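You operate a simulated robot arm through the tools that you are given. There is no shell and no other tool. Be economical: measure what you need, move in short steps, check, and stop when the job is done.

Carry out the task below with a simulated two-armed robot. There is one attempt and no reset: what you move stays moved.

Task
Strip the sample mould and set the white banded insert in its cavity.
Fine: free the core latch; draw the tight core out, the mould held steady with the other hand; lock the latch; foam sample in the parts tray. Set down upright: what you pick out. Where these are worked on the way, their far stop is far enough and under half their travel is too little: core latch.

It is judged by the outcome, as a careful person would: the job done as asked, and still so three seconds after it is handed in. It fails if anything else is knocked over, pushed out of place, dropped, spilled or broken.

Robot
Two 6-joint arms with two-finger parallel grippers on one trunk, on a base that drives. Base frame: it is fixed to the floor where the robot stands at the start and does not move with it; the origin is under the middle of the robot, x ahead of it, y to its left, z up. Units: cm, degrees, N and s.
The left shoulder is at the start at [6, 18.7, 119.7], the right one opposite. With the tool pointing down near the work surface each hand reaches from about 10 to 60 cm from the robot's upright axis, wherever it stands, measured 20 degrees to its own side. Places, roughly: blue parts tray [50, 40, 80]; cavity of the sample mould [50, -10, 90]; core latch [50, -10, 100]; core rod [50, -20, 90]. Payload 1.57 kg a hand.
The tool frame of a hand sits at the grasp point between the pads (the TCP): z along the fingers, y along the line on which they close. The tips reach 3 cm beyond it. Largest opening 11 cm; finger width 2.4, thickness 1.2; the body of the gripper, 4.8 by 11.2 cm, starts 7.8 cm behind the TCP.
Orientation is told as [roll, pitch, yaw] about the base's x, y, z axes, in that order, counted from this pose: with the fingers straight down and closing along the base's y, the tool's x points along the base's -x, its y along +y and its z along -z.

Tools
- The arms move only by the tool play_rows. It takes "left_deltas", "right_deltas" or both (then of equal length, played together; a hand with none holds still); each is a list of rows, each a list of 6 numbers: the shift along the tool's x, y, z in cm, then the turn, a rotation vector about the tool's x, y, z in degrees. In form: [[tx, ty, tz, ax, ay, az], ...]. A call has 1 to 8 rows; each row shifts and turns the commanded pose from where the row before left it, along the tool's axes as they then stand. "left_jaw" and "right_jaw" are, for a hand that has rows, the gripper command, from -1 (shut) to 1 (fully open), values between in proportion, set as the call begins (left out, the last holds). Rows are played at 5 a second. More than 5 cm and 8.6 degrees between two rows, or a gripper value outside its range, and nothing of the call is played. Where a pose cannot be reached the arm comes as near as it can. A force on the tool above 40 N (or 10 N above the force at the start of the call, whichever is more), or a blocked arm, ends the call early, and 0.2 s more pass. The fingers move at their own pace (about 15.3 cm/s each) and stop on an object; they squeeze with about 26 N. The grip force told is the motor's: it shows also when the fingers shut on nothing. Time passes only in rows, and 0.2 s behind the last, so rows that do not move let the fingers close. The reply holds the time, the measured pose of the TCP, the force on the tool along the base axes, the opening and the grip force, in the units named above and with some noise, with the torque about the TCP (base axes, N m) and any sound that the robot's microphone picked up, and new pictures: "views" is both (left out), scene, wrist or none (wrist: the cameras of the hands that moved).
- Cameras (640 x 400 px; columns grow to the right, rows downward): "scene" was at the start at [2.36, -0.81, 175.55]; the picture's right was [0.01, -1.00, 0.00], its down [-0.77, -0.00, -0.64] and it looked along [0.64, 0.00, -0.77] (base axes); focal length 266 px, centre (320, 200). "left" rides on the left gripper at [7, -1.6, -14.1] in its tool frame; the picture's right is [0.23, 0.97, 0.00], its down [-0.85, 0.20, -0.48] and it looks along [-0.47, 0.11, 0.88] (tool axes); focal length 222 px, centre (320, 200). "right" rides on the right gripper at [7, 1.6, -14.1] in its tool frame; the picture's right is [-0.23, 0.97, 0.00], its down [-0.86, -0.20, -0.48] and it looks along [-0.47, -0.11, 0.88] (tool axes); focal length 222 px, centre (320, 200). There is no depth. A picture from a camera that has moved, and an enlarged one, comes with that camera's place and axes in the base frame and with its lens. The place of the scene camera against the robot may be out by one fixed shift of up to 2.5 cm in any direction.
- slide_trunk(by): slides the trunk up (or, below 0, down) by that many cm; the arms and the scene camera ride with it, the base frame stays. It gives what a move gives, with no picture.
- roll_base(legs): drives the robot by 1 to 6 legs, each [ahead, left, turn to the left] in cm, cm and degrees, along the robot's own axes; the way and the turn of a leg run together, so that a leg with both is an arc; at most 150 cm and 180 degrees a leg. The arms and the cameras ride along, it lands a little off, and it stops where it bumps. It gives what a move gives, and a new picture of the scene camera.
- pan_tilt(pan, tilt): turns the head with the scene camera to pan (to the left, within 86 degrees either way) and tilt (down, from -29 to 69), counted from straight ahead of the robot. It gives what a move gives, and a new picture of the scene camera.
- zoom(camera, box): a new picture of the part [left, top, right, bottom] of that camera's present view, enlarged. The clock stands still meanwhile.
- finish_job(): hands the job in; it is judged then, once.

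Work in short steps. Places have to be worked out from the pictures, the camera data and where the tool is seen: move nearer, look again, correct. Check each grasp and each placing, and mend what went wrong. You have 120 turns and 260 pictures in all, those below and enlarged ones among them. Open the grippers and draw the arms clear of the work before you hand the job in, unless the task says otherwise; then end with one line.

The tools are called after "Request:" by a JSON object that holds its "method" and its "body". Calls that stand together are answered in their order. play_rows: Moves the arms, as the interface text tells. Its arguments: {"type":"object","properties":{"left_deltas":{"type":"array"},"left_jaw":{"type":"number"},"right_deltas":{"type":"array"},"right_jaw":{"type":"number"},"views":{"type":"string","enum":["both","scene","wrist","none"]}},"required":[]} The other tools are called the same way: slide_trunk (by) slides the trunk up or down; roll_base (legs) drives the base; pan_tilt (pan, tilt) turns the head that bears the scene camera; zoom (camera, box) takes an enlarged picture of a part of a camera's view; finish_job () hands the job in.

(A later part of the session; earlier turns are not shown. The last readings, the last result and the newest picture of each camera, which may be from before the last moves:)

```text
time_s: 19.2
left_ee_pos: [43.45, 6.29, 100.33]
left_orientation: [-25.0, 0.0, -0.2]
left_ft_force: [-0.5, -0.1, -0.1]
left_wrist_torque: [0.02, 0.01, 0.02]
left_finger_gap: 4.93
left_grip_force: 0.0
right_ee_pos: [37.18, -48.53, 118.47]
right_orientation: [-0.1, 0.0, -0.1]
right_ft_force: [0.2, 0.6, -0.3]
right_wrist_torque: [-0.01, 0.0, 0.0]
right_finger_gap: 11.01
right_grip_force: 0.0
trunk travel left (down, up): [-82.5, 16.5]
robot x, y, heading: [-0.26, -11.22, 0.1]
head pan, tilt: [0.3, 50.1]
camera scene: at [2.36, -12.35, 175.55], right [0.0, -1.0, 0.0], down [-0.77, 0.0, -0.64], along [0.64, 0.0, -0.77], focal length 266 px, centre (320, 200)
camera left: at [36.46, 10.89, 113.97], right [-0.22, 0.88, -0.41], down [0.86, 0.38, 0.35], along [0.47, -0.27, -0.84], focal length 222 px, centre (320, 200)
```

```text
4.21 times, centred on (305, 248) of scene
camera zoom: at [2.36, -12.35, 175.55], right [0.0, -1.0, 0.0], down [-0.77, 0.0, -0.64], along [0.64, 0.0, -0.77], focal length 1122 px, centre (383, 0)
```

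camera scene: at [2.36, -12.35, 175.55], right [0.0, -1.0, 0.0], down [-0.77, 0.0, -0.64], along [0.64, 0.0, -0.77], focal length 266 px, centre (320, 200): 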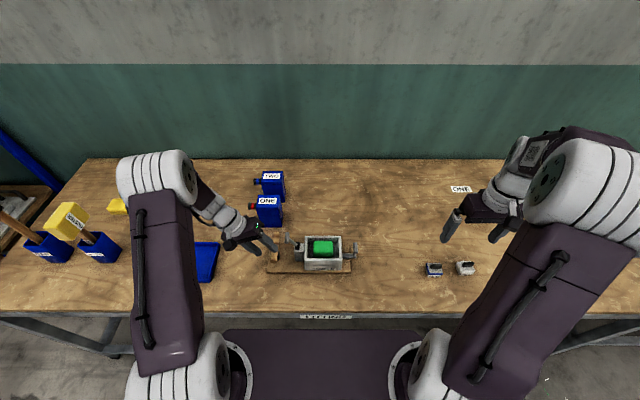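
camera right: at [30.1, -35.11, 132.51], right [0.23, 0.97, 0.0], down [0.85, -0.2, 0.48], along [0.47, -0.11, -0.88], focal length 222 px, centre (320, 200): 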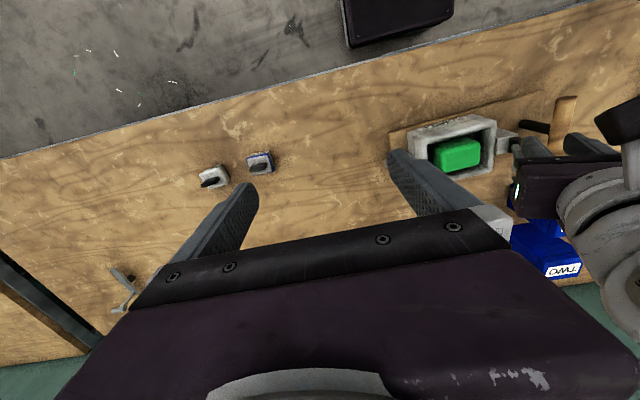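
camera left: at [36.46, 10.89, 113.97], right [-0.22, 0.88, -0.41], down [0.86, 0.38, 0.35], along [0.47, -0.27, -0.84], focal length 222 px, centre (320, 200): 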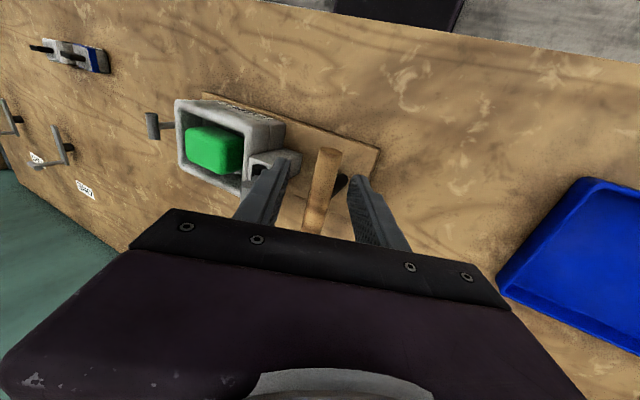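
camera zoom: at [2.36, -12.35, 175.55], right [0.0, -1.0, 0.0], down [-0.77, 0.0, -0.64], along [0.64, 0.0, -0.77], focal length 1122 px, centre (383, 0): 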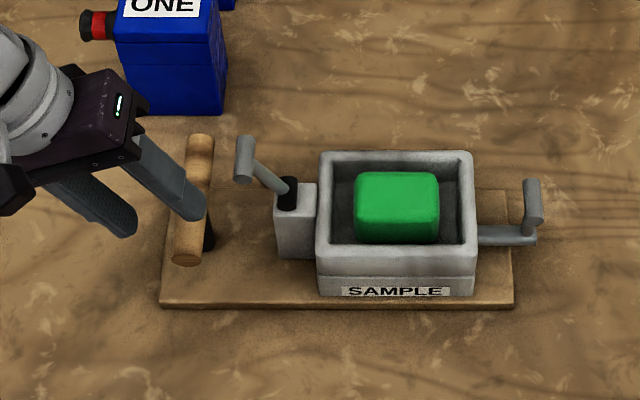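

The bar lies between the fingers. I advance in two steps with force watching.

Request:
{"method": "play_rows", "body": {"left_deltas": [[0, 0.1, 2, 0, 0, 0], [0, 0.1, 2, 0, 0, 0], [0, 0, 1.3, 0, 0, 0], [0, 0, 1.3, 0, 0, 0], [0, 0, 0, 0, 0, 0]]}}

Request:
{"method": "zoom", "body": {"camera": "scene", "box": [230, 200, 380, 295]}}

```text
time_s: 20.4
left_ee_pos: [43.48, 3.72, 94.41]
left_orientation: [-24.9, 0.0, -0.1]
left_ft_force: [-0.4, -0.2, 0.4]
left_wrist_torque: [-0.02, 0.0, 0.0]
left_finger_gap: 4.95
left_grip_force: 0.1
right_ee_pos: [37.01, -48.57, 118.37]
right_orientation: [0.1, 0.0, -0.1]
right_ft_force: [0.4, 0.4, -0.2]
right_wrist_torque: [-0.03, 0.04, 0.03]
right_finger_gap: 10.99
right_grip_force: 0.1
trunk travel left (down, up): [-82.5, 16.5]
robot x, y, heading: [0.0, -11.49, -0.1]
head pan, tilt: [0.3, 50.1]
camera scene: at [2.36, -12.45, 175.55], right [0.0, -1.0, 0.0], down [-0.77, 0.0, -0.64], along [0.64, 0.0, -0.77], focal length 266 px, centre (320, 200)
camera left: at [36.47, 8.17, 108.08], right [-0.22, 0.88, -0.41], down [0.86, 0.38, 0.35], along [0.47, -0.27, -0.84], focal length 222 px, centre (320, 200)
```

scene: 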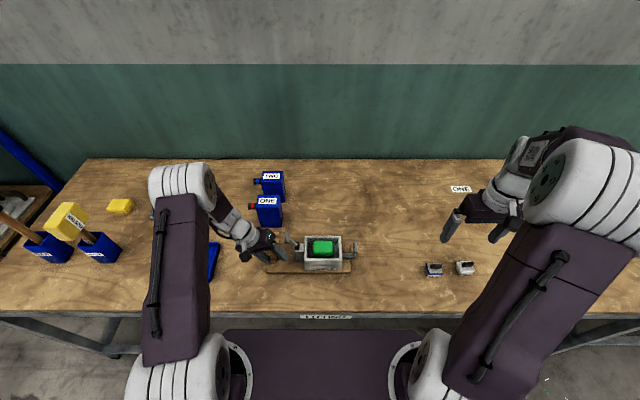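
left: 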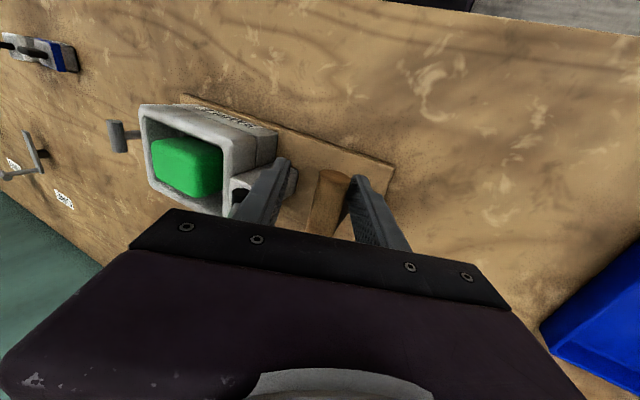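

```text
4.21 times, centred on (305, 248) of scene
camera zoom: at [2.36, -12.45, 175.55], right [0.0, -1.0, 0.0], down [-0.77, 0.0, -0.64], along [0.64, 0.0, -0.77], focal length 1122 px, centre (383, 0)
```

zoom: 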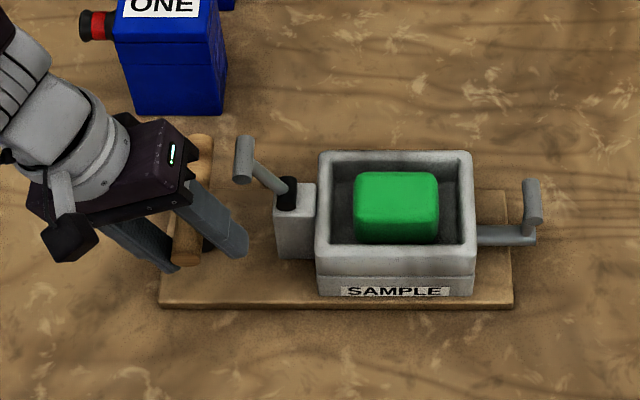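

The bar sits slightly toward the +y finger, so I shift 0.5 cm, advance 0.5 and close.

Request:
{"method": "play_rows", "body": {"left_deltas": [[0, 0.5, 0, 0, 0, 0], [0, 0, 0.5, 0, 0, 0], [0, 0, 0, 0, 0, 0]], "views": "none"}}

Request:
{"method": "play_rows", "body": {"left_deltas": [[0, 0, 0, 0, 0, 0], [0, 0, 0, 0, 0, 0], [0, 0, 0, 0, 0, 0]], "left_jaw": -1}}

Request:
{"method": "zoom", "body": {"camera": "left", "box": [200, 80, 440, 230]}}

Request:
{"method": "zoom", "body": {"camera": "scene", "box": [230, 200, 380, 295]}}

```text
time_s: 21.2
left_ee_pos: [43.52, 3.8, 93.65]
left_orientation: [-24.9, 0.0, -0.2]
left_ft_force: [-0.5, -0.6, 0.1]
left_wrist_torque: [-0.01, 0.01, 0.03]
left_finger_gap: 4.96
left_grip_force: 0.2
right_ee_pos: [37.08, -48.68, 118.44]
right_orientation: [0.0, 0.0, -0.1]
right_ft_force: [0.2, -1.1, -1.3]
right_wrist_torque: [0.0, 0.0, -0.01]
right_finger_gap: 11.0
right_grip_force: 0.1
trunk travel left (down, up): [-82.5, 16.5]
robot x, y, heading: [-0.01, -11.76, -0.1]
head pan, tilt: [0.3, 50.1]
```

```text
time_s: 22.0
left_ee_pos: [43.5, 3.89, 93.64]
left_orientation: [-24.8, 0.0, -0.2]
left_ft_force: [0.1, 2.1, -0.1]
left_wrist_torque: [0.18, 0.16, 0.17]
left_finger_gap: 2.38
left_grip_force: 26.1
right_ee_pos: [37.24, -48.55, 118.4]
right_orientation: [0.0, 0.0, -0.2]
right_ft_force: [-0.2, -1.0, 0.5]
right_wrist_torque: [-0.03, -0.02, -0.04]
right_finger_gap: 10.99
right_grip_force: 0.0
trunk travel left (down, up): [-82.5, 16.5]
robot x, y, heading: [0.06, -12.02, -0.0]
head pan, tilt: [0.3, 50.1]
camera scene: at [2.44, -12.39, 175.54], right [0.0, -1.0, 0.0], down [-0.77, 0.0, -0.64], along [0.64, 0.0, -0.77], focal length 266 px, centre (320, 200)
camera left: at [36.6, 8.42, 107.24], right [-0.22, 0.88, -0.41], down [0.86, 0.38, 0.35], along [0.46, -0.27, -0.84], focal length 222 px, centre (320, 200)
```

scene: 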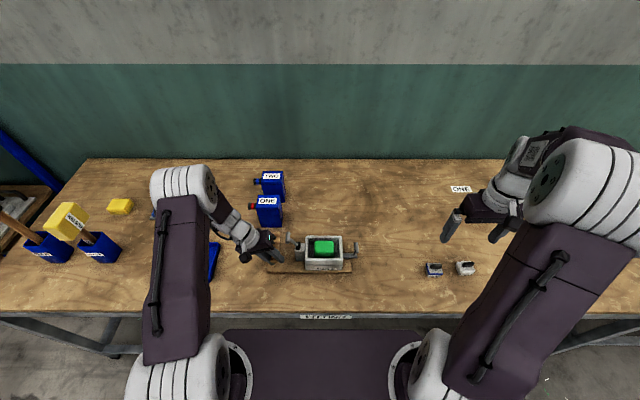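
left: 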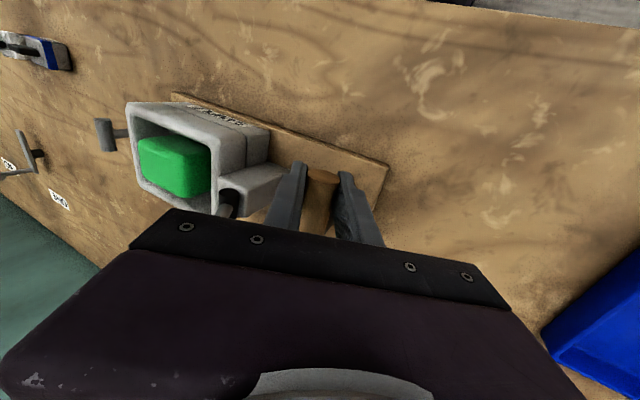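

```text
2.67 times, centred on (320, 155) of left
camera zoom: at [36.6, 8.42, 107.24], right [-0.22, 0.88, -0.41], down [0.86, 0.38, 0.35], along [0.46, -0.27, -0.84], focal length 592 px, centre (320, 320)
```

zoom: 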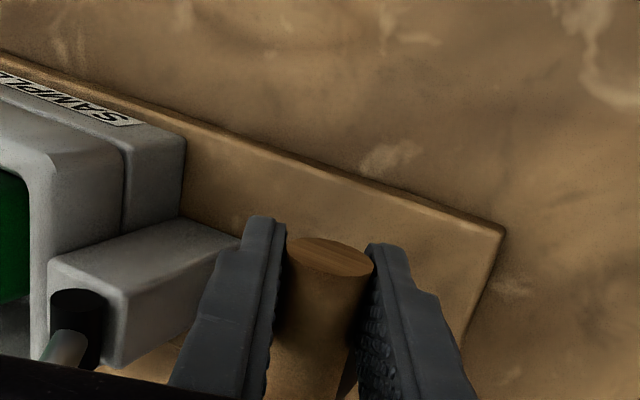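

```text
4.21 times, centred on (305, 248) of scene
camera zoom: at [2.44, -12.39, 175.54], right [0.0, -1.0, 0.0], down [-0.77, 0.0, -0.64], along [0.64, 0.0, -0.77], focal length 1122 px, centre (383, 0)
```

zoom: 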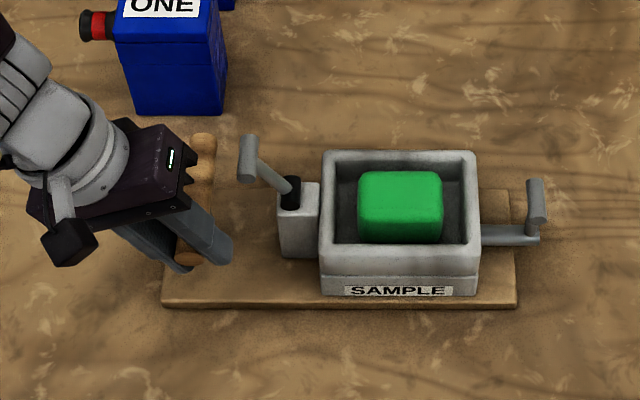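

The hold bar is gripped firmly (gap 2.38). I bring the right hand above the core grip.

Request:
{"method": "play_rows", "body": {"right_deltas": [[-1.44, 3.09, 1.7, 0, 0, 0], [-1.44, 3.09, 1.7, 0, 0, 0], [-1.44, 3.09, 1.7, 0, 0, 0], [-1.44, 3.09, 1.7, 0, 0, 0], [-1.44, 3.09, 1.7, 0, 0, 0], [-1.44, 3.09, 1.7, 0, 0, 0], [-1.44, 3.09, 1.7, 0, 0, 0], [-1.44, 3.09, 1.7, 0, 0, 0]], "right_jaw": -0.4}}

Request:
{"method": "zoom", "body": {"camera": "right", "box": [200, 60, 440, 210]}}

```text
time_s: 23.8
left_ee_pos: [43.65, 3.85, 93.54]
left_orientation: [-24.9, 0.0, -0.3]
left_ft_force: [0.1, 0.8, -1.1]
left_wrist_torque: [-0.05, 0.08, -0.07]
left_finger_gap: 2.39
left_grip_force: 26.1
right_ee_pos: [48.98, -23.91, 104.65]
right_orientation: [-0.1, 0.1, -0.1]
right_ft_force: [0.8, -0.8, 0.3]
right_wrist_torque: [-0.02, 0.02, 0.04]
right_finger_gap: 3.31
right_grip_force: 0.1
trunk travel left (down, up): [-82.5, 16.5]
robot x, y, heading: [-0.23, -11.62, -0.2]
head pan, tilt: [0.3, 50.1]
camera scene: at [2.54, -12.32, 175.55], right [0.0, -1.0, 0.0], down [-0.77, 0.0, -0.64], along [0.64, 0.0, -0.77], focal length 266 px, centre (320, 200)
camera right: at [41.84, -22.02, 118.8], right [0.23, 0.97, 0.0], down [0.86, -0.2, 0.48], along [0.46, -0.11, -0.88], focal length 222 px, centre (320, 200)
```

scene: 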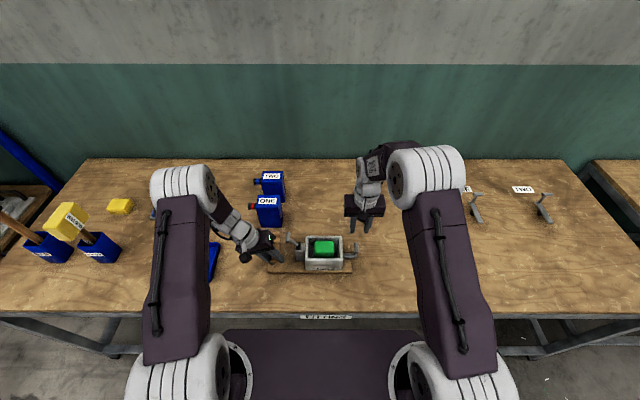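
right: 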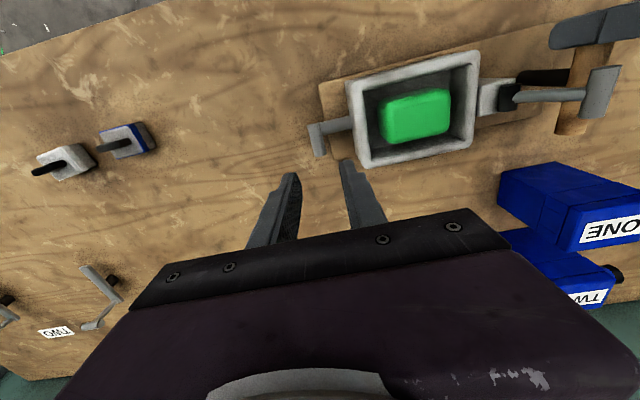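

```text
2.67 times, centred on (320, 135) of right
camera zoom: at [41.84, -22.02, 118.8], right [0.23, 0.97, 0.0], down [0.86, -0.2, 0.48], along [0.46, -0.11, -0.88], focal length 592 px, centre (320, 373)
```

zoom: 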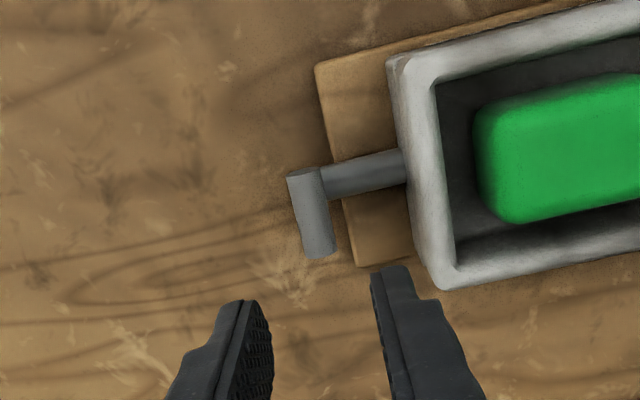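

The core grip bar works out at about (47.7,−23.75,93.8), with the rod below it near z≈88.5. I descend over it.

Request:
{"method": "play_rows", "body": {"right_deltas": [[1.18, 0.16, 1.5, 0, 0, 0], [0, 0, 2.5, 0, 0, 0], [0, 0, 2.5, 0, 0, 0], [0, 0, 2, 0, 0, 0], [0, 0, 1.7, 0, 0, 0], [0, 0, 0, 0, 0, 0]], "views": "wrist"}}

Request:
{"method": "zoom", "body": {"camera": "right", "box": [200, 80, 440, 230]}}

Request:
{"method": "zoom", "body": {"camera": "scene", "box": [280, 200, 430, 295]}}

```text
time_s: 25.2
left_ee_pos: [43.51, 3.94, 93.73]
left_orientation: [-24.9, 0.0, -0.3]
left_ft_force: [0.4, 2.1, 0.0]
left_wrist_torque: [0.01, 0.13, 0.12]
left_finger_gap: 2.38
left_grip_force: 26.1
right_ee_pos: [47.63, -23.78, 94.47]
right_orientation: [0.1, -0.1, -0.1]
right_ft_force: [0.8, 0.2, -1.4]
right_wrist_torque: [0.01, 0.03, 0.05]
right_finger_gap: 3.28
right_grip_force: 0.0
trunk travel left (down, up): [-82.5, 16.5]
robot x, y, heading: [-0.15, -11.6, -0.3]
head pan, tilt: [0.3, 50.1]
camera right: at [40.61, -21.89, 108.63], right [0.23, 0.97, 0.0], down [0.85, -0.2, 0.48], along [0.47, -0.11, -0.88], focal length 222 px, centre (320, 200)
```

right: 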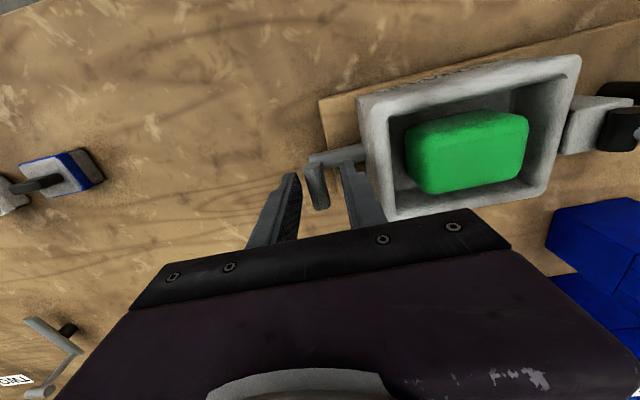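

```text
2.67 times, centred on (320, 155) of right
camera zoom: at [40.61, -21.89, 108.63], right [0.23, 0.97, 0.0], down [0.85, -0.2, 0.48], along [0.47, -0.11, -0.88], focal length 592 px, centre (320, 320)
```

zoom: 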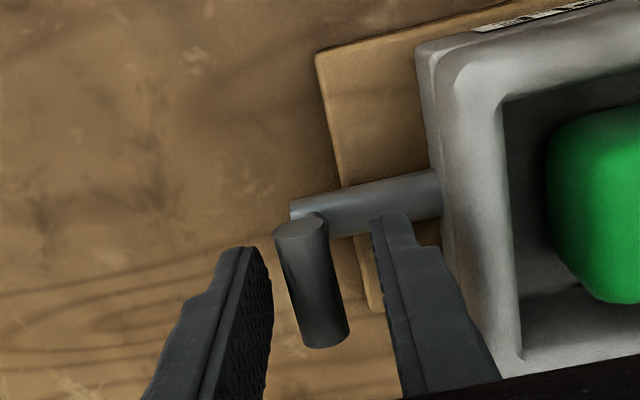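

```text
4.21 times, centred on (355, 248) of scene
camera zoom: at [2.44, -12.39, 175.54], right [0.0, -1.0, 0.0], down [-0.77, 0.0, -0.64], along [0.64, 0.0, -0.77], focal length 1122 px, centre (173, 0)
```

zoom: 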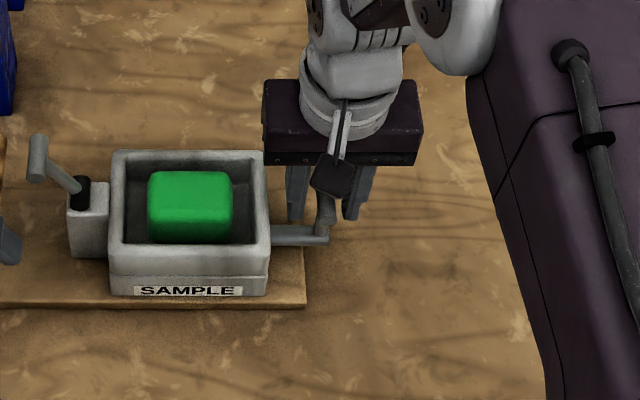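

The bar is between the fingers, so I close on it.

Request:
{"method": "play_rows", "body": {"right_deltas": [[0, 0, 0, 0, 0, 0], [0, 0, 0, 0, 0, 0], [0, 0, 0, 0, 0, 0]], "right_jaw": -1, "views": "wrist"}}

Request:
{"method": "zoom", "body": {"camera": "right", "box": [200, 80, 440, 230]}}

```text
time_s: 26.0
left_ee_pos: [43.65, 3.94, 93.56]
left_orientation: [-24.8, 0.0, -0.2]
left_ft_force: [-4.1, 28.9, -0.9]
left_wrist_torque: [0.14, 0.58, -0.14]
left_finger_gap: 2.39
left_grip_force: 26.1
right_ee_pos: [47.61, -23.92, 94.47]
right_orientation: [-0.1, 0.0, -0.2]
right_ft_force: [5.1, -28.2, -0.7]
right_wrist_torque: [-0.47, -0.04, 0.07]
right_finger_gap: 1.43
right_grip_force: 25.9
trunk travel left (down, up): [-82.5, 16.5]
robot x, y, heading: [-0.08, -11.57, 0.0]
head pan, tilt: [0.3, 50.1]
camera right: at [40.62, -22.01, 108.64], right [0.23, 0.97, 0.0], down [0.85, -0.2, 0.48], along [0.47, -0.11, -0.88], focal length 222 px, centre (320, 200)
```

right: 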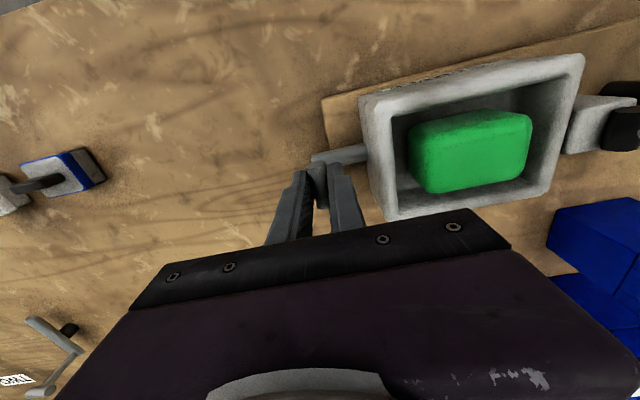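

```text
2.67 times, centred on (320, 155) of right
camera zoom: at [40.62, -22.01, 108.64], right [0.23, 0.97, 0.0], down [0.85, -0.2, 0.48], along [0.47, -0.11, -0.88], focal length 592 px, centre (320, 320)
```

zoom: 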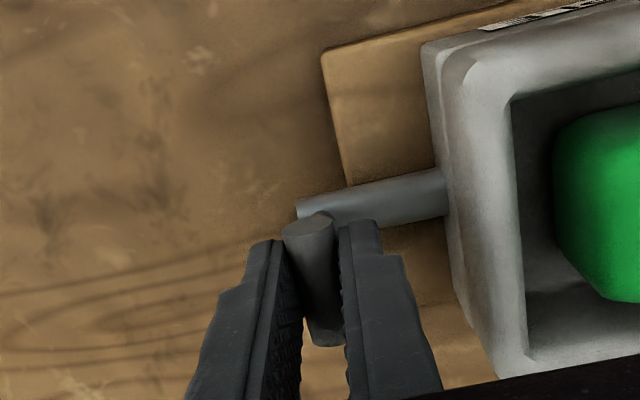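

The core is gripped and the hands already pull against each other. I draw slowly along −y.

Request:
{"method": "play_rows", "body": {"right_deltas": [[0, -0.3, 0, 0, 0, 0], [0, -0.3, 0, 0, 0, 0], [0, -0.4, 0, 0, 0, 0], [0, -0.4, 0, 0, 0, 0]], "views": "none"}}

```text
time_s: 27.0
left_ee_pos: [43.81, 3.78, 93.71]
left_orientation: [-25.1, 0.1, -0.3]
left_ft_force: [2.7, -8.3, -0.2]
left_wrist_torque: [-0.15, 0.05, 0.3]
left_finger_gap: 2.36
left_grip_force: 25.6
right_ee_pos: [47.77, -24.97, 94.55]
right_orientation: [0.0, 0.1, -0.1]
right_ft_force: [-3.2, 7.6, 0.4]
right_wrist_torque: [0.11, 0.23, 0.14]
right_finger_gap: 1.43
right_grip_force: 26.3
trunk travel left (down, up): [-82.5, 16.5]
robot x, y, heading: [-0.16, -11.3, 0.2]
head pan, tilt: [0.3, 50.1]
```

It slid about 1 cm with light friction. I keep drawing and watch it.

Request:
{"method": "play_rows", "body": {"right_deltas": [[0, -0.7, 0, 0, 0, 0], [0, -0.7, 0, 0, 0, 0], [0, -0.8, 0, 0, 0, 0], [0, -0.8, 0, 0, 0, 0], [0, 0, 0, 0, 0, 0]], "views": "scene"}}

Request:
{"method": "zoom", "body": {"camera": "scene", "box": [260, 200, 410, 295]}}

```text
time_s: 28.2
left_ee_pos: [43.68, 3.96, 93.65]
left_orientation: [-24.9, 0.1, -0.2]
left_ft_force: [0.7, -2.9, -0.3]
left_wrist_torque: [-0.17, 0.33, 0.01]
left_finger_gap: 2.38
left_grip_force: 26.0
right_ee_pos: [47.79, -28.19, 94.6]
right_orientation: [-0.1, 0.1, -0.2]
right_ft_force: [-1.1, 2.4, -0.5]
right_wrist_torque: [0.01, -0.09, 0.08]
right_finger_gap: 1.44
right_grip_force: 25.8
trunk travel left (down, up): [-82.5, 16.5]
robot x, y, heading: [0.18, -11.68, -0.1]
head pan, tilt: [0.3, 50.1]
camera scene: at [2.56, -12.46, 175.54], right [0.0, -1.0, 0.0], down [-0.77, 0.0, -0.64], along [0.64, 0.0, -0.77], focal length 266 px, centre (320, 200)
```

scene: 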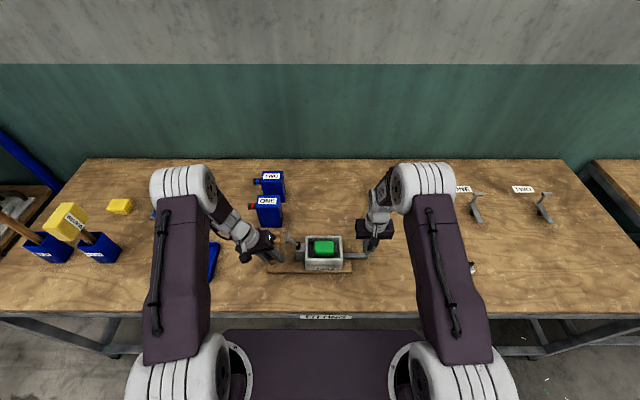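

```text
4.21 times, centred on (335, 248) of scene
camera zoom: at [2.56, -12.46, 175.54], right [0.0, -1.0, 0.0], down [-0.77, 0.0, -0.64], along [0.64, 0.0, -0.77], focal length 1122 px, centre (257, 0)
```

zoom: 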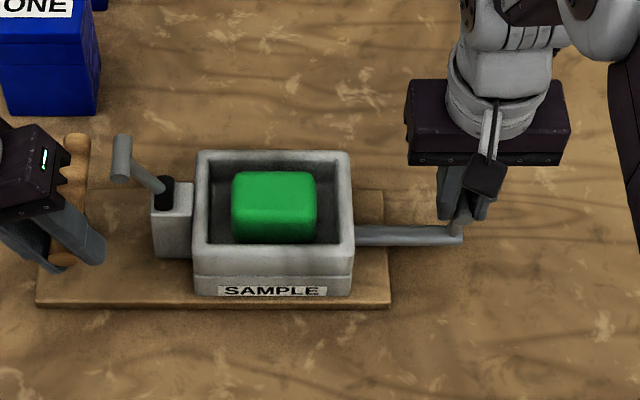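

The core slides out cleanly while the mould stays put. I continue.

Request:
{"method": "play_rows", "body": {"right_deltas": [[0, -1, 0, 0, 0, 0], [0, -1, 0, 0, 0, 0], [0, -1, 0, 0, 0, 0], [0, -1, 0, 0, 0, 0], [0, -1, 0, 0, 0, 0], [0, 0, 0, 0, 0, 0]], "views": "scene"}}

Request:
{"method": "zoom", "body": {"camera": "scene", "box": [260, 200, 410, 295]}}

```text
time_s: 29.3
left_ee_pos: [43.34, 3.44, 93.66]
left_orientation: [-25.5, 0.3, -0.3]
left_ft_force: [2.3, -4.6, -0.7]
left_wrist_torque: [0.0, -0.08, 0.38]
left_finger_gap: 2.36
left_grip_force: 25.9
right_ee_pos: [47.47, -31.93, 94.52]
right_orientation: [0.3, 0.3, -0.1]
right_ft_force: [-0.4, 5.4, -0.4]
right_wrist_torque: [0.03, -0.26, -0.02]
right_finger_gap: 1.43
right_grip_force: 26.0
trunk travel left (down, up): [-82.5, 16.5]
robot x, y, heading: [0.08, -11.89, -0.1]
head pan, tilt: [0.3, 50.1]
stopped in row 5 (right hand): the force on the tool passed its limit (the readings are from after the stop); the commanded pose is now the measured one
camera scene: at [2.45, -12.45, 175.55], right [0.0, -1.0, 0.0], down [-0.77, 0.0, -0.64], along [0.64, 0.0, -0.77], focal length 266 px, centre (320, 200)
```

scene: 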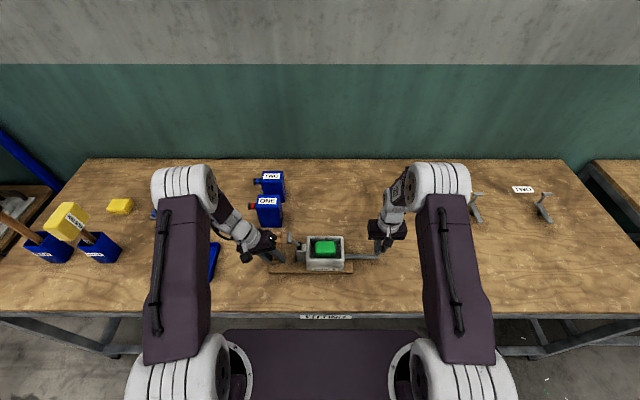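

```text
4.21 times, centred on (335, 248) of scene
camera zoom: at [2.45, -12.45, 175.55], right [0.0, -1.0, 0.0], down [-0.77, 0.0, -0.64], along [0.64, 0.0, -0.77], focal length 1122 px, centre (257, 0)
```

zoom: 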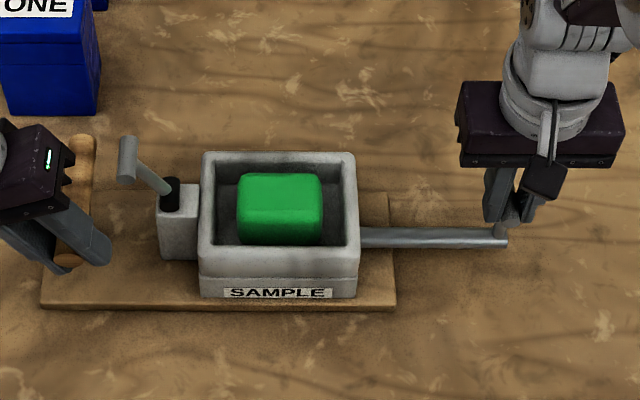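

The force limit tripped at about 8 cm of travel, perhaps the core's end stop, and the board crept ~0.4 cm. I look inside the cavity.

Request:
{"method": "zoom", "body": {"camera": "scene", "box": [300, 225, 390, 281]}}

Request:
{"method": "zoom", "body": {"camera": "right", "box": [280, 60, 640, 285]}}

Request:
{"method": "zoom", "body": {"camera": "left", "box": [40, 60, 340, 247]}}

```text
7.11 times, centred on (345, 253) of scene
camera zoom: at [2.45, -12.45, 175.55], right [0.0, -1.0, 0.0], down [-0.77, 0.0, -0.64], along [0.64, 0.0, -0.77], focal length 1894 px, centre (142, -177)
```

zoom: 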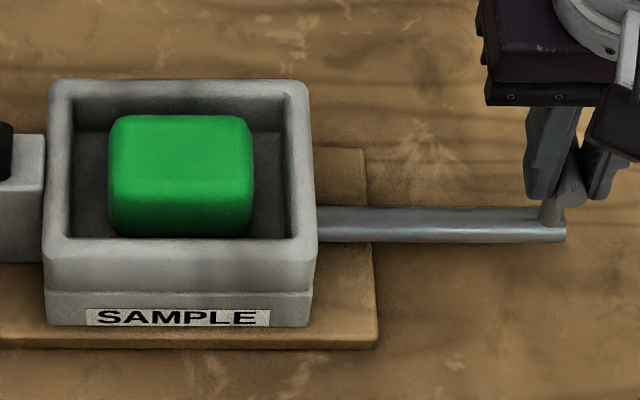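

```text
1.78 times, centred on (460, 172) of right
camera zoom: at [40.49, -30.22, 108.69], right [0.23, 0.97, 0.0], down [0.86, -0.2, 0.47], along [0.46, -0.11, -0.88], focal length 395 px, centre (71, 249)
```

zoom: 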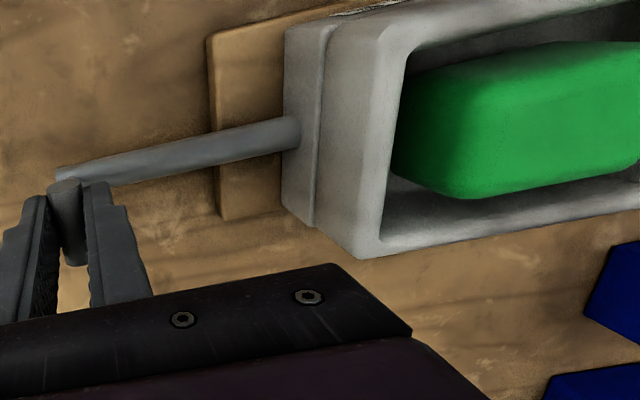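

```text
2.13 times, centred on (190, 154) of left
camera zoom: at [36.57, 8.12, 107.32], right [-0.23, 0.88, -0.42], down [0.86, 0.38, 0.34], along [0.46, -0.28, -0.84], focal length 474 px, centre (597, 299)
```

zoom: 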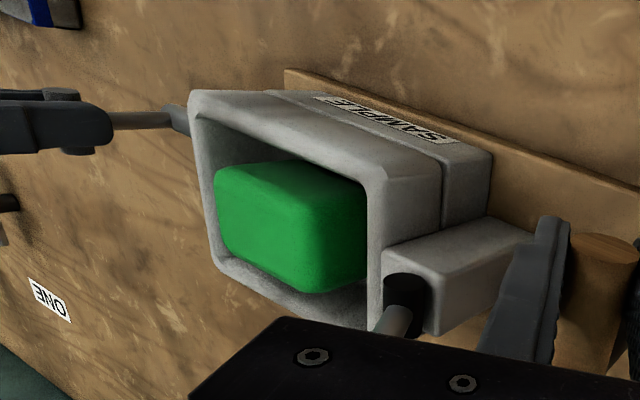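

No rod shows between foam and wall, so this may be the core's own end stop. I move both hands back +0.5 cm in y together to restore the board, then test the pull gently.

Request:
{"method": "play_rows", "body": {"left_deltas": [[-0.1, 0.22, -0.1, 0, 0, 0], [-0.1, 0.23, -0.11, 0, 0, 0], [0, 0, 0, 0, 0, 0]], "right_deltas": [[0, 0.25, 0, 0, 0, 0], [0, 0.25, 0, 0, 0, 0], [0, 0, 0, 0, 0, 0]], "views": "none"}}

Request:
{"method": "play_rows", "body": {"right_deltas": [[0, -0.2, 0, 0, 0, 0], [0, -0.2, 0, 0, 0, 0], [0, -0.2, 0, 0, 0, 0], [0, 0, 0, 0, 0, 0]], "views": "none"}}

```text
time_s: 30.1
left_ee_pos: [43.6, 3.93, 93.72]
left_orientation: [-25.5, 0.3, -0.4]
left_ft_force: [-3.6, 1.2, 0.5]
left_wrist_torque: [0.1, 0.47, -0.56]
left_finger_gap: 2.34
left_grip_force: 26.1
right_ee_pos: [47.5, -31.47, 94.55]
right_orientation: [0.2, 0.2, -0.1]
right_ft_force: [1.4, -1.1, 0.4]
right_wrist_torque: [0.0, -0.45, -0.26]
right_finger_gap: 1.42
right_grip_force: 26.1
trunk travel left (down, up): [-82.5, 16.5]
robot x, y, heading: [-0.12, -11.26, -0.3]
head pan, tilt: [0.3, 50.1]
```

```text
time_s: 31.1
left_ee_pos: [43.64, 3.8, 93.78]
left_orientation: [-25.7, 0.4, -0.4]
left_ft_force: [-0.3, -4.4, 0.6]
left_wrist_torque: [-0.05, -0.47, 0.19]
left_finger_gap: 2.35
left_grip_force: 26.5
right_ee_pos: [47.43, -31.8, 94.45]
right_orientation: [0.4, 0.4, -0.1]
right_ft_force: [1.0, 7.1, 0.8]
right_wrist_torque: [0.13, 0.0, -0.26]
right_finger_gap: 1.42
right_grip_force: 25.7
trunk travel left (down, up): [-82.5, 16.5]
robot x, y, heading: [-0.17, -11.99, -0.1]
head pan, tilt: [0.3, 50.1]
stopped in row 4 (right hand): the force on the tool passed its limit (the readings are from after the stop); the commanded pose is now the measured one
```

It stiffens again at ~7.7 cm of travel, like a hard stop. The objects by the ONE/TWO labels look like similar rods, so I inspect them for what a drawn core looks like.

Request:
{"method": "zoom", "body": {"camera": "scene", "box": [440, 170, 570, 250]}}

Request:
{"method": "zoom", "body": {"camera": "right", "box": [0, 60, 360, 285]}}

```text
4.92 times, centred on (505, 210) of scene
camera zoom: at [2.43, -12.36, 175.55], right [0.0, -1.0, 0.0], down [-0.77, 0.0, -0.64], along [0.64, 0.0, -0.77], focal length 1311 px, centre (-591, 151)
```

zoom: 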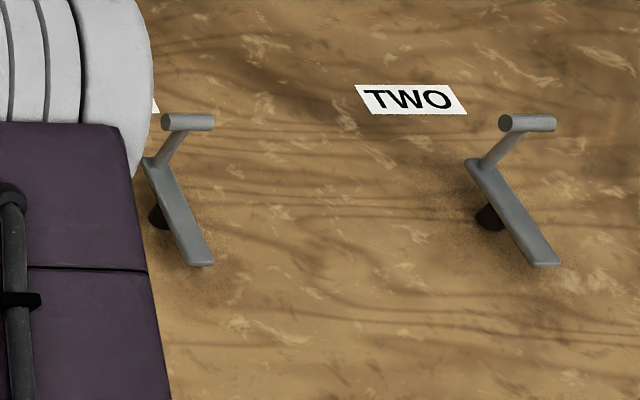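

```text
1.78 times, centred on (180, 172) of right
camera zoom: at [40.43, -30.02, 108.7], right [0.23, 0.97, 0.0], down [0.86, -0.2, 0.47], along [0.46, -0.1, -0.88], focal length 395 px, centre (569, 249)
```

zoom: 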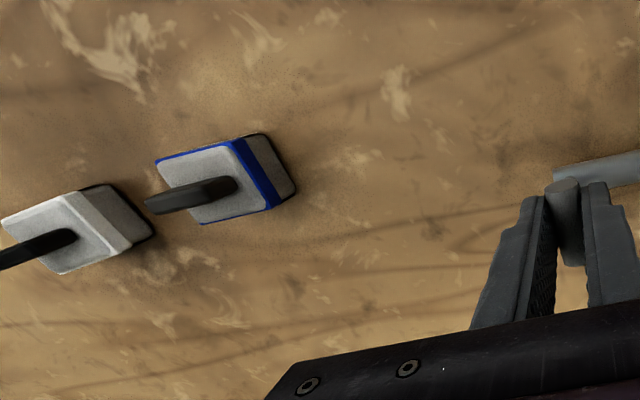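

Those are separate levers, not cores, so the core most likely rides to a built-in stop and is fully drawn. I release the core and raise the right hand; the left keeps hold meanwhile.

Request:
{"method": "play_rows", "body": {"right_deltas": [[0, 0, 0, 0, 0, 0], [0, 0, 0, 0, 0, 0], [0, 0, -2.5, 0, 0, 0], [0, 0, -3.5, 0, 0, 0], [0, 0, -4, 0, 0, 0], [1, -3, -3, 0, 0, 0]], "right_jaw": -0.4}}

Request:
{"method": "zoom", "body": {"camera": "scene", "box": [260, 200, 410, 295]}}

Request:
{"method": "zoom", "body": {"camera": "right", "box": [280, 60, 640, 285]}}

```text
time_s: 32.5
left_ee_pos: [43.61, 3.71, 93.86]
left_orientation: [-25.6, 0.4, -0.2]
left_ft_force: [-0.2, 1.0, 0.2]
left_wrist_torque: [0.18, -0.24, 0.16]
left_finger_gap: 2.36
left_grip_force: 25.6
right_ee_pos: [46.32, -34.88, 107.75]
right_orientation: [0.3, 0.3, -0.1]
right_ft_force: [-0.7, 0.4, -0.6]
right_wrist_torque: [-0.01, -0.01, 0.05]
right_finger_gap: 3.3
right_grip_force: 0.1
trunk travel left (down, up): [-82.5, 16.5]
robot x, y, heading: [-0.26, -11.68, 0.0]
head pan, tilt: [0.3, 50.1]
camera scene: at [2.23, -12.58, 175.54], right [0.0, -1.0, 0.0], down [-0.77, 0.0, -0.64], along [0.64, 0.0, -0.77], focal length 266 px, centre (320, 200)
camera right: at [39.31, -33.22, 121.91], right [0.23, 0.97, 0.0], down [0.86, -0.2, 0.47], along [0.46, -0.1, -0.88], focal length 222 px, centre (320, 200)
```

scene: 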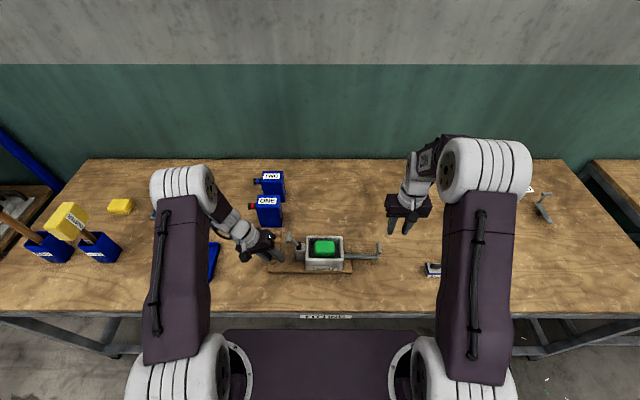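
right: 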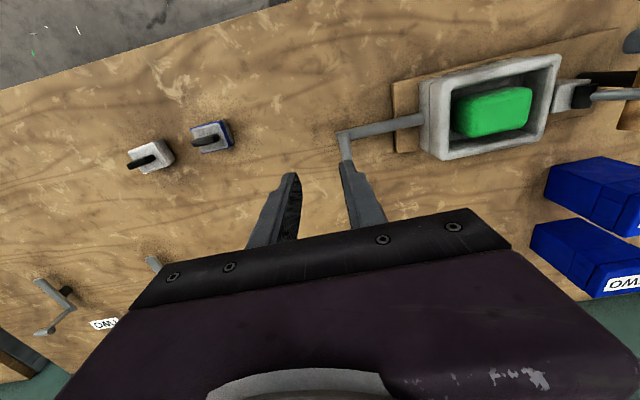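

```text
4.21 times, centred on (335, 248) of scene
camera zoom: at [2.23, -12.58, 175.54], right [0.0, -1.0, 0.0], down [-0.77, 0.0, -0.64], along [0.64, 0.0, -0.77], focal length 1122 px, centre (257, 0)
```

zoom: 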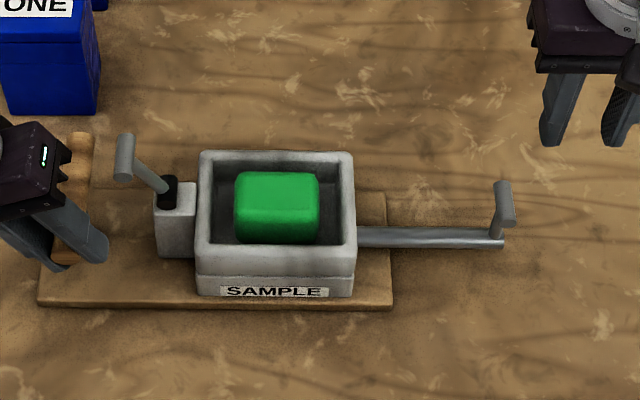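

```text
1.78 times, centred on (460, 172) of right
camera zoom: at [39.31, -33.22, 121.91], right [0.23, 0.97, 0.0], down [0.86, -0.2, 0.47], along [0.46, -0.1, -0.88], focal length 395 px, centre (71, 249)
```

zoom: 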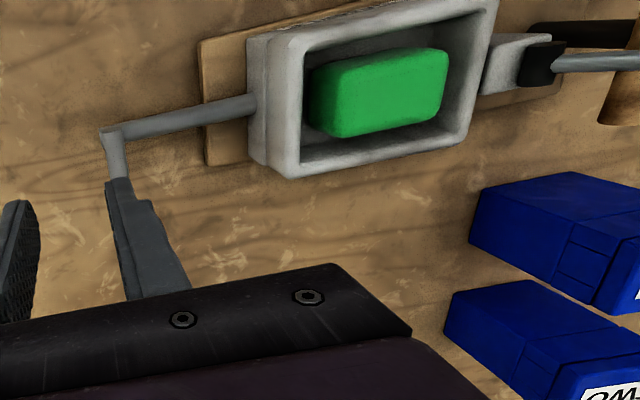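

The core stays out. Now I release the hold bar and back the left hand out.

Request:
{"method": "play_rows", "body": {"left_deltas": [[0, 0, 0, 0, 0, 0], [0, 0, 0, 0, 0, 0], [0, 0, -2, 0, 0, 0], [0, 0, -3, 0, 0, 0], [0, 0, -4, 0, 0, 0]], "left_jaw": -0.1, "views": "none"}}

```text
time_s: 33.7
left_ee_pos: [43.82, 7.62, 101.62]
left_orientation: [-25.8, 0.4, -0.4]
left_ft_force: [-0.8, -0.3, 0.0]
left_wrist_torque: [0.0, -0.01, 0.0]
left_finger_gap: 4.97
left_grip_force: 0.1
right_ee_pos: [46.4, -34.78, 107.69]
right_orientation: [0.3, 0.3, -0.1]
right_ft_force: [0.4, -0.7, 1.1]
right_wrist_torque: [0.02, -0.03, 0.01]
right_finger_gap: 3.3
right_grip_force: 0.1
trunk travel left (down, up): [-82.5, 16.5]
robot x, y, heading: [-0.17, -11.83, -0.3]
head pan, tilt: [0.3, 50.1]
```

I line the left hand up with the freed lever (roll ≈ −35°) from about 8 cm back.

Request:
{"method": "play_rows", "body": {"left_deltas": [[0, 0, -3.6, 0, 0, 0], [-1.95, -2.5, 0, 0, 0, 0], [-1.95, -2.45, 0, 0, 0, 0], [0, 0, 0, 4.6, 0, 0], [0, 0, 0, 4.6, 0, 0], [0, 0, 0, 0, 0, 0]], "left_jaw": -0.45, "views": "wrist"}}

Request:
{"method": "zoom", "body": {"camera": "left", "box": [200, 60, 440, 210]}}

```text
time_s: 35.1
left_ee_pos: [47.85, 4.44, 107.03]
left_orientation: [-34.9, 0.4, -0.4]
left_ft_force: [-0.1, -0.7, 0.4]
left_wrist_torque: [-0.01, 0.02, -0.03]
left_finger_gap: 3.03
left_grip_force: 0.0
right_ee_pos: [46.43, -35.02, 107.55]
right_orientation: [0.4, 0.3, -0.2]
right_ft_force: [-0.5, 1.3, 0.5]
right_wrist_torque: [0.01, 0.0, 0.0]
right_finger_gap: 3.29
right_grip_force: 0.0
trunk travel left (down, up): [-82.5, 16.5]
robot x, y, heading: [0.01, -11.35, -0.1]
head pan, tilt: [0.3, 50.1]
camera left: at [40.87, 11.31, 119.79], right [-0.23, 0.8, -0.56], down [0.86, 0.43, 0.27], along [0.46, -0.42, -0.79], focal length 222 px, centre (320, 200)
```

left: 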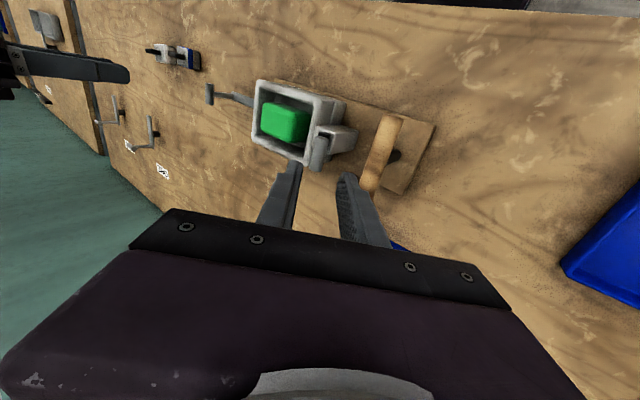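

```text
2.67 times, centred on (320, 135) of left
camera zoom: at [40.87, 11.31, 119.79], right [-0.23, 0.8, -0.56], down [0.86, 0.43, 0.27], along [0.46, -0.42, -0.79], focal length 592 px, centre (320, 373)
```

zoom: 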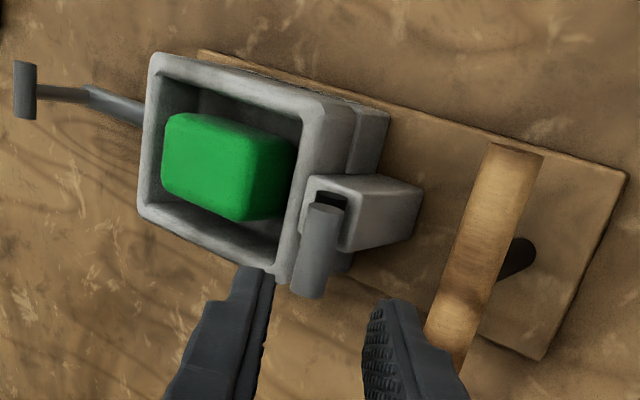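

The bar is aligned along the approach line. I advance 7.8 cm with a small lateral correction and then close.

Request:
{"method": "play_rows", "body": {"left_deltas": [[0.15, -0.2, 2.5, 0, 0, 0], [0, 0, 2.5, 0, 0, 0], [0, 0, 1.5, 0, 0, 0], [0, 0, 1.2, 0, 0, 0], [0, 0, 0, 0, 0, 0]], "views": "none"}}

Request:
{"method": "play_rows", "body": {"left_deltas": [[0, 0, 0, 0, 0, 0], [0, 0, 0, 0, 0, 0], [0, 0, 0, 0, 0, 0]], "left_jaw": -1, "views": "wrist"}}

```text
time_s: 36.3
left_ee_pos: [47.22, -0.05, 101.08]
left_orientation: [-35.0, 0.4, -0.3]
left_ft_force: [0.2, -0.2, 0.3]
left_wrist_torque: [0.0, 0.03, 0.03]
left_finger_gap: 3.01
left_grip_force: 0.1
right_ee_pos: [46.35, -34.94, 107.65]
right_orientation: [0.3, 0.4, -0.1]
right_ft_force: [0.1, 0.5, 0.4]
right_wrist_torque: [0.0, -0.01, -0.01]
right_finger_gap: 3.28
right_grip_force: 0.0
trunk travel left (down, up): [-82.5, 16.5]
robot x, y, heading: [0.06, -11.64, -0.2]
head pan, tilt: [0.3, 50.1]
```

```text
time_s: 37.1
left_ee_pos: [47.21, 0.03, 101.16]
left_orientation: [-34.9, 0.4, -0.4]
left_ft_force: [-0.5, 0.0, 0.2]
left_wrist_torque: [-0.02, -0.1, -0.09]
left_finger_gap: 1.38
left_grip_force: 25.7
right_ee_pos: [46.4, -34.79, 107.67]
right_orientation: [0.3, 0.4, 0.0]
right_ft_force: [1.0, -0.3, 0.0]
right_wrist_torque: [0.03, 0.01, 0.03]
right_finger_gap: 3.29
right_grip_force: 0.1
trunk travel left (down, up): [-82.5, 16.5]
robot x, y, heading: [-0.19, -11.69, 0.0]
head pan, tilt: [0.3, 50.1]
camera left: at [40.43, 6.81, 113.84], right [-0.23, 0.8, -0.56], down [0.86, 0.43, 0.27], along [0.46, -0.42, -0.79], focal length 222 px, centre (320, 200)
```

left: 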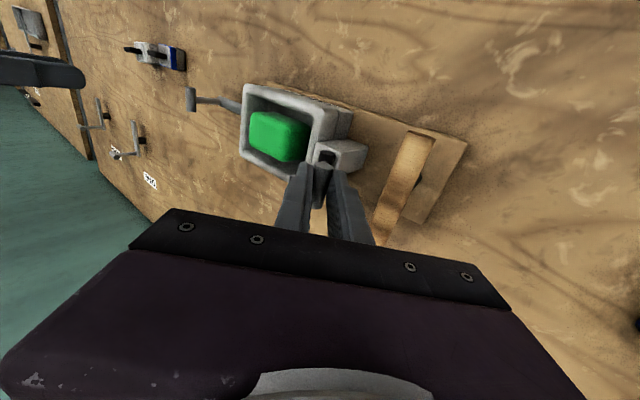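

Gripped (1.38). I swing the lever back toward −y along the same arc.

Request:
{"method": "play_rows", "body": {"left_deltas": [[0, -0.66, 0.03, -5, 0, 0], [0, -0.66, 0.03, -5, 0, 0], [0, -0.66, 0.03, -5, 0, 0], [0, -0.66, 0.03, -5, 0, 0], [0, -0.66, 0.03, -5, 0, 0], [0, -0.66, 0.03, -5, 0, 0], [0, -0.66, 0.03, -5, 0, 0], [0, 0, 0, 0, 0, 0]], "views": "none"}}

Request:
{"method": "play_rows", "body": {"left_deltas": [[0, -0.66, 0.03, -5, 0, 0], [0, -0.66, 0.03, -5, 0, 0], [0, -0.66, 0.03, -5, 0, 0], [0, -0.66, 0.03, -5, 0, 0], [0, -0.66, 0.03, -5, 0, 0], [0, 0, 0, 0, 0, 0]], "views": "wrist"}}

```text
time_s: 38.9
left_ee_pos: [47.39, -4.19, 102.46]
left_orientation: [0.3, 0.4, -0.4]
left_ft_force: [-1.5, -1.0, -0.3]
left_wrist_torque: [-0.11, 0.02, -0.34]
left_finger_gap: 1.42
left_grip_force: 26.1
right_ee_pos: [46.48, -34.9, 107.67]
right_orientation: [0.4, 0.4, 0.0]
right_ft_force: [-0.7, 0.7, 0.4]
right_wrist_torque: [0.03, -0.04, 0.02]
right_finger_gap: 3.32
right_grip_force: 0.1
trunk travel left (down, up): [-82.5, 16.5]
robot x, y, heading: [0.23, -11.79, 0.0]
head pan, tilt: [0.3, 50.1]
```

```text
time_s: 40.3
left_ee_pos: [47.35, -7.48, 101.83]
left_orientation: [25.2, 0.4, -0.5]
left_ft_force: [3.8, -5.0, 5.1]
left_wrist_torque: [-0.13, -0.12, -0.13]
left_finger_gap: 1.43
left_grip_force: 26.0
right_ee_pos: [46.4, -34.98, 107.7]
right_orientation: [0.3, 0.4, -0.1]
right_ft_force: [0.2, -0.1, -0.5]
right_wrist_torque: [-0.01, -0.02, -0.02]
right_finger_gap: 3.29
right_grip_force: 0.1
trunk travel left (down, up): [-82.5, 16.5]
robot x, y, heading: [-0.01, -11.77, -0.1]
head pan, tilt: [0.3, 50.1]
camera left: at [40.38, -14.89, 113.99], right [-0.22, 0.88, 0.41], down [0.86, -0.03, 0.51], along [0.47, 0.47, -0.75], focal length 222 px, centre (320, 200)
```

left: 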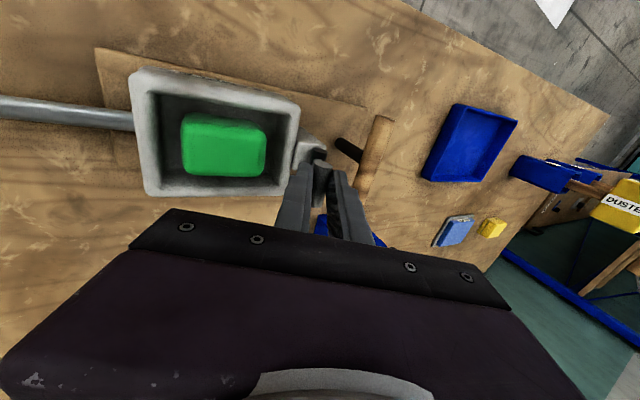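

Almost there. I push the last degrees until the stop reacts.

Request:
{"method": "play_rows", "body": {"left_deltas": [[0, -0.5, 0.15, -4, 0, 0], [0, -0.5, 0.15, -4, 0, 0], [0, 0, 0, 0, 0, 0]], "views": "none"}}

```text
time_s: 41.1
left_ee_pos: [47.29, -8.25, 101.09]
left_orientation: [33.2, 0.3, -0.4]
left_ft_force: [8.1, -1.7, 24.1]
left_wrist_torque: [0.35, -0.16, -0.13]
left_finger_gap: 1.43
left_grip_force: 25.9
right_ee_pos: [46.31, -34.76, 107.69]
right_orientation: [0.4, 0.3, -0.1]
right_ft_force: [0.6, -0.8, 0.6]
right_wrist_torque: [0.01, 0.0, 0.03]
right_finger_gap: 3.29
right_grip_force: 0.0
trunk travel left (down, up): [-82.5, 16.5]
robot x, y, heading: [0.06, -11.43, -0.0]
head pan, tilt: [0.3, 50.1]
```

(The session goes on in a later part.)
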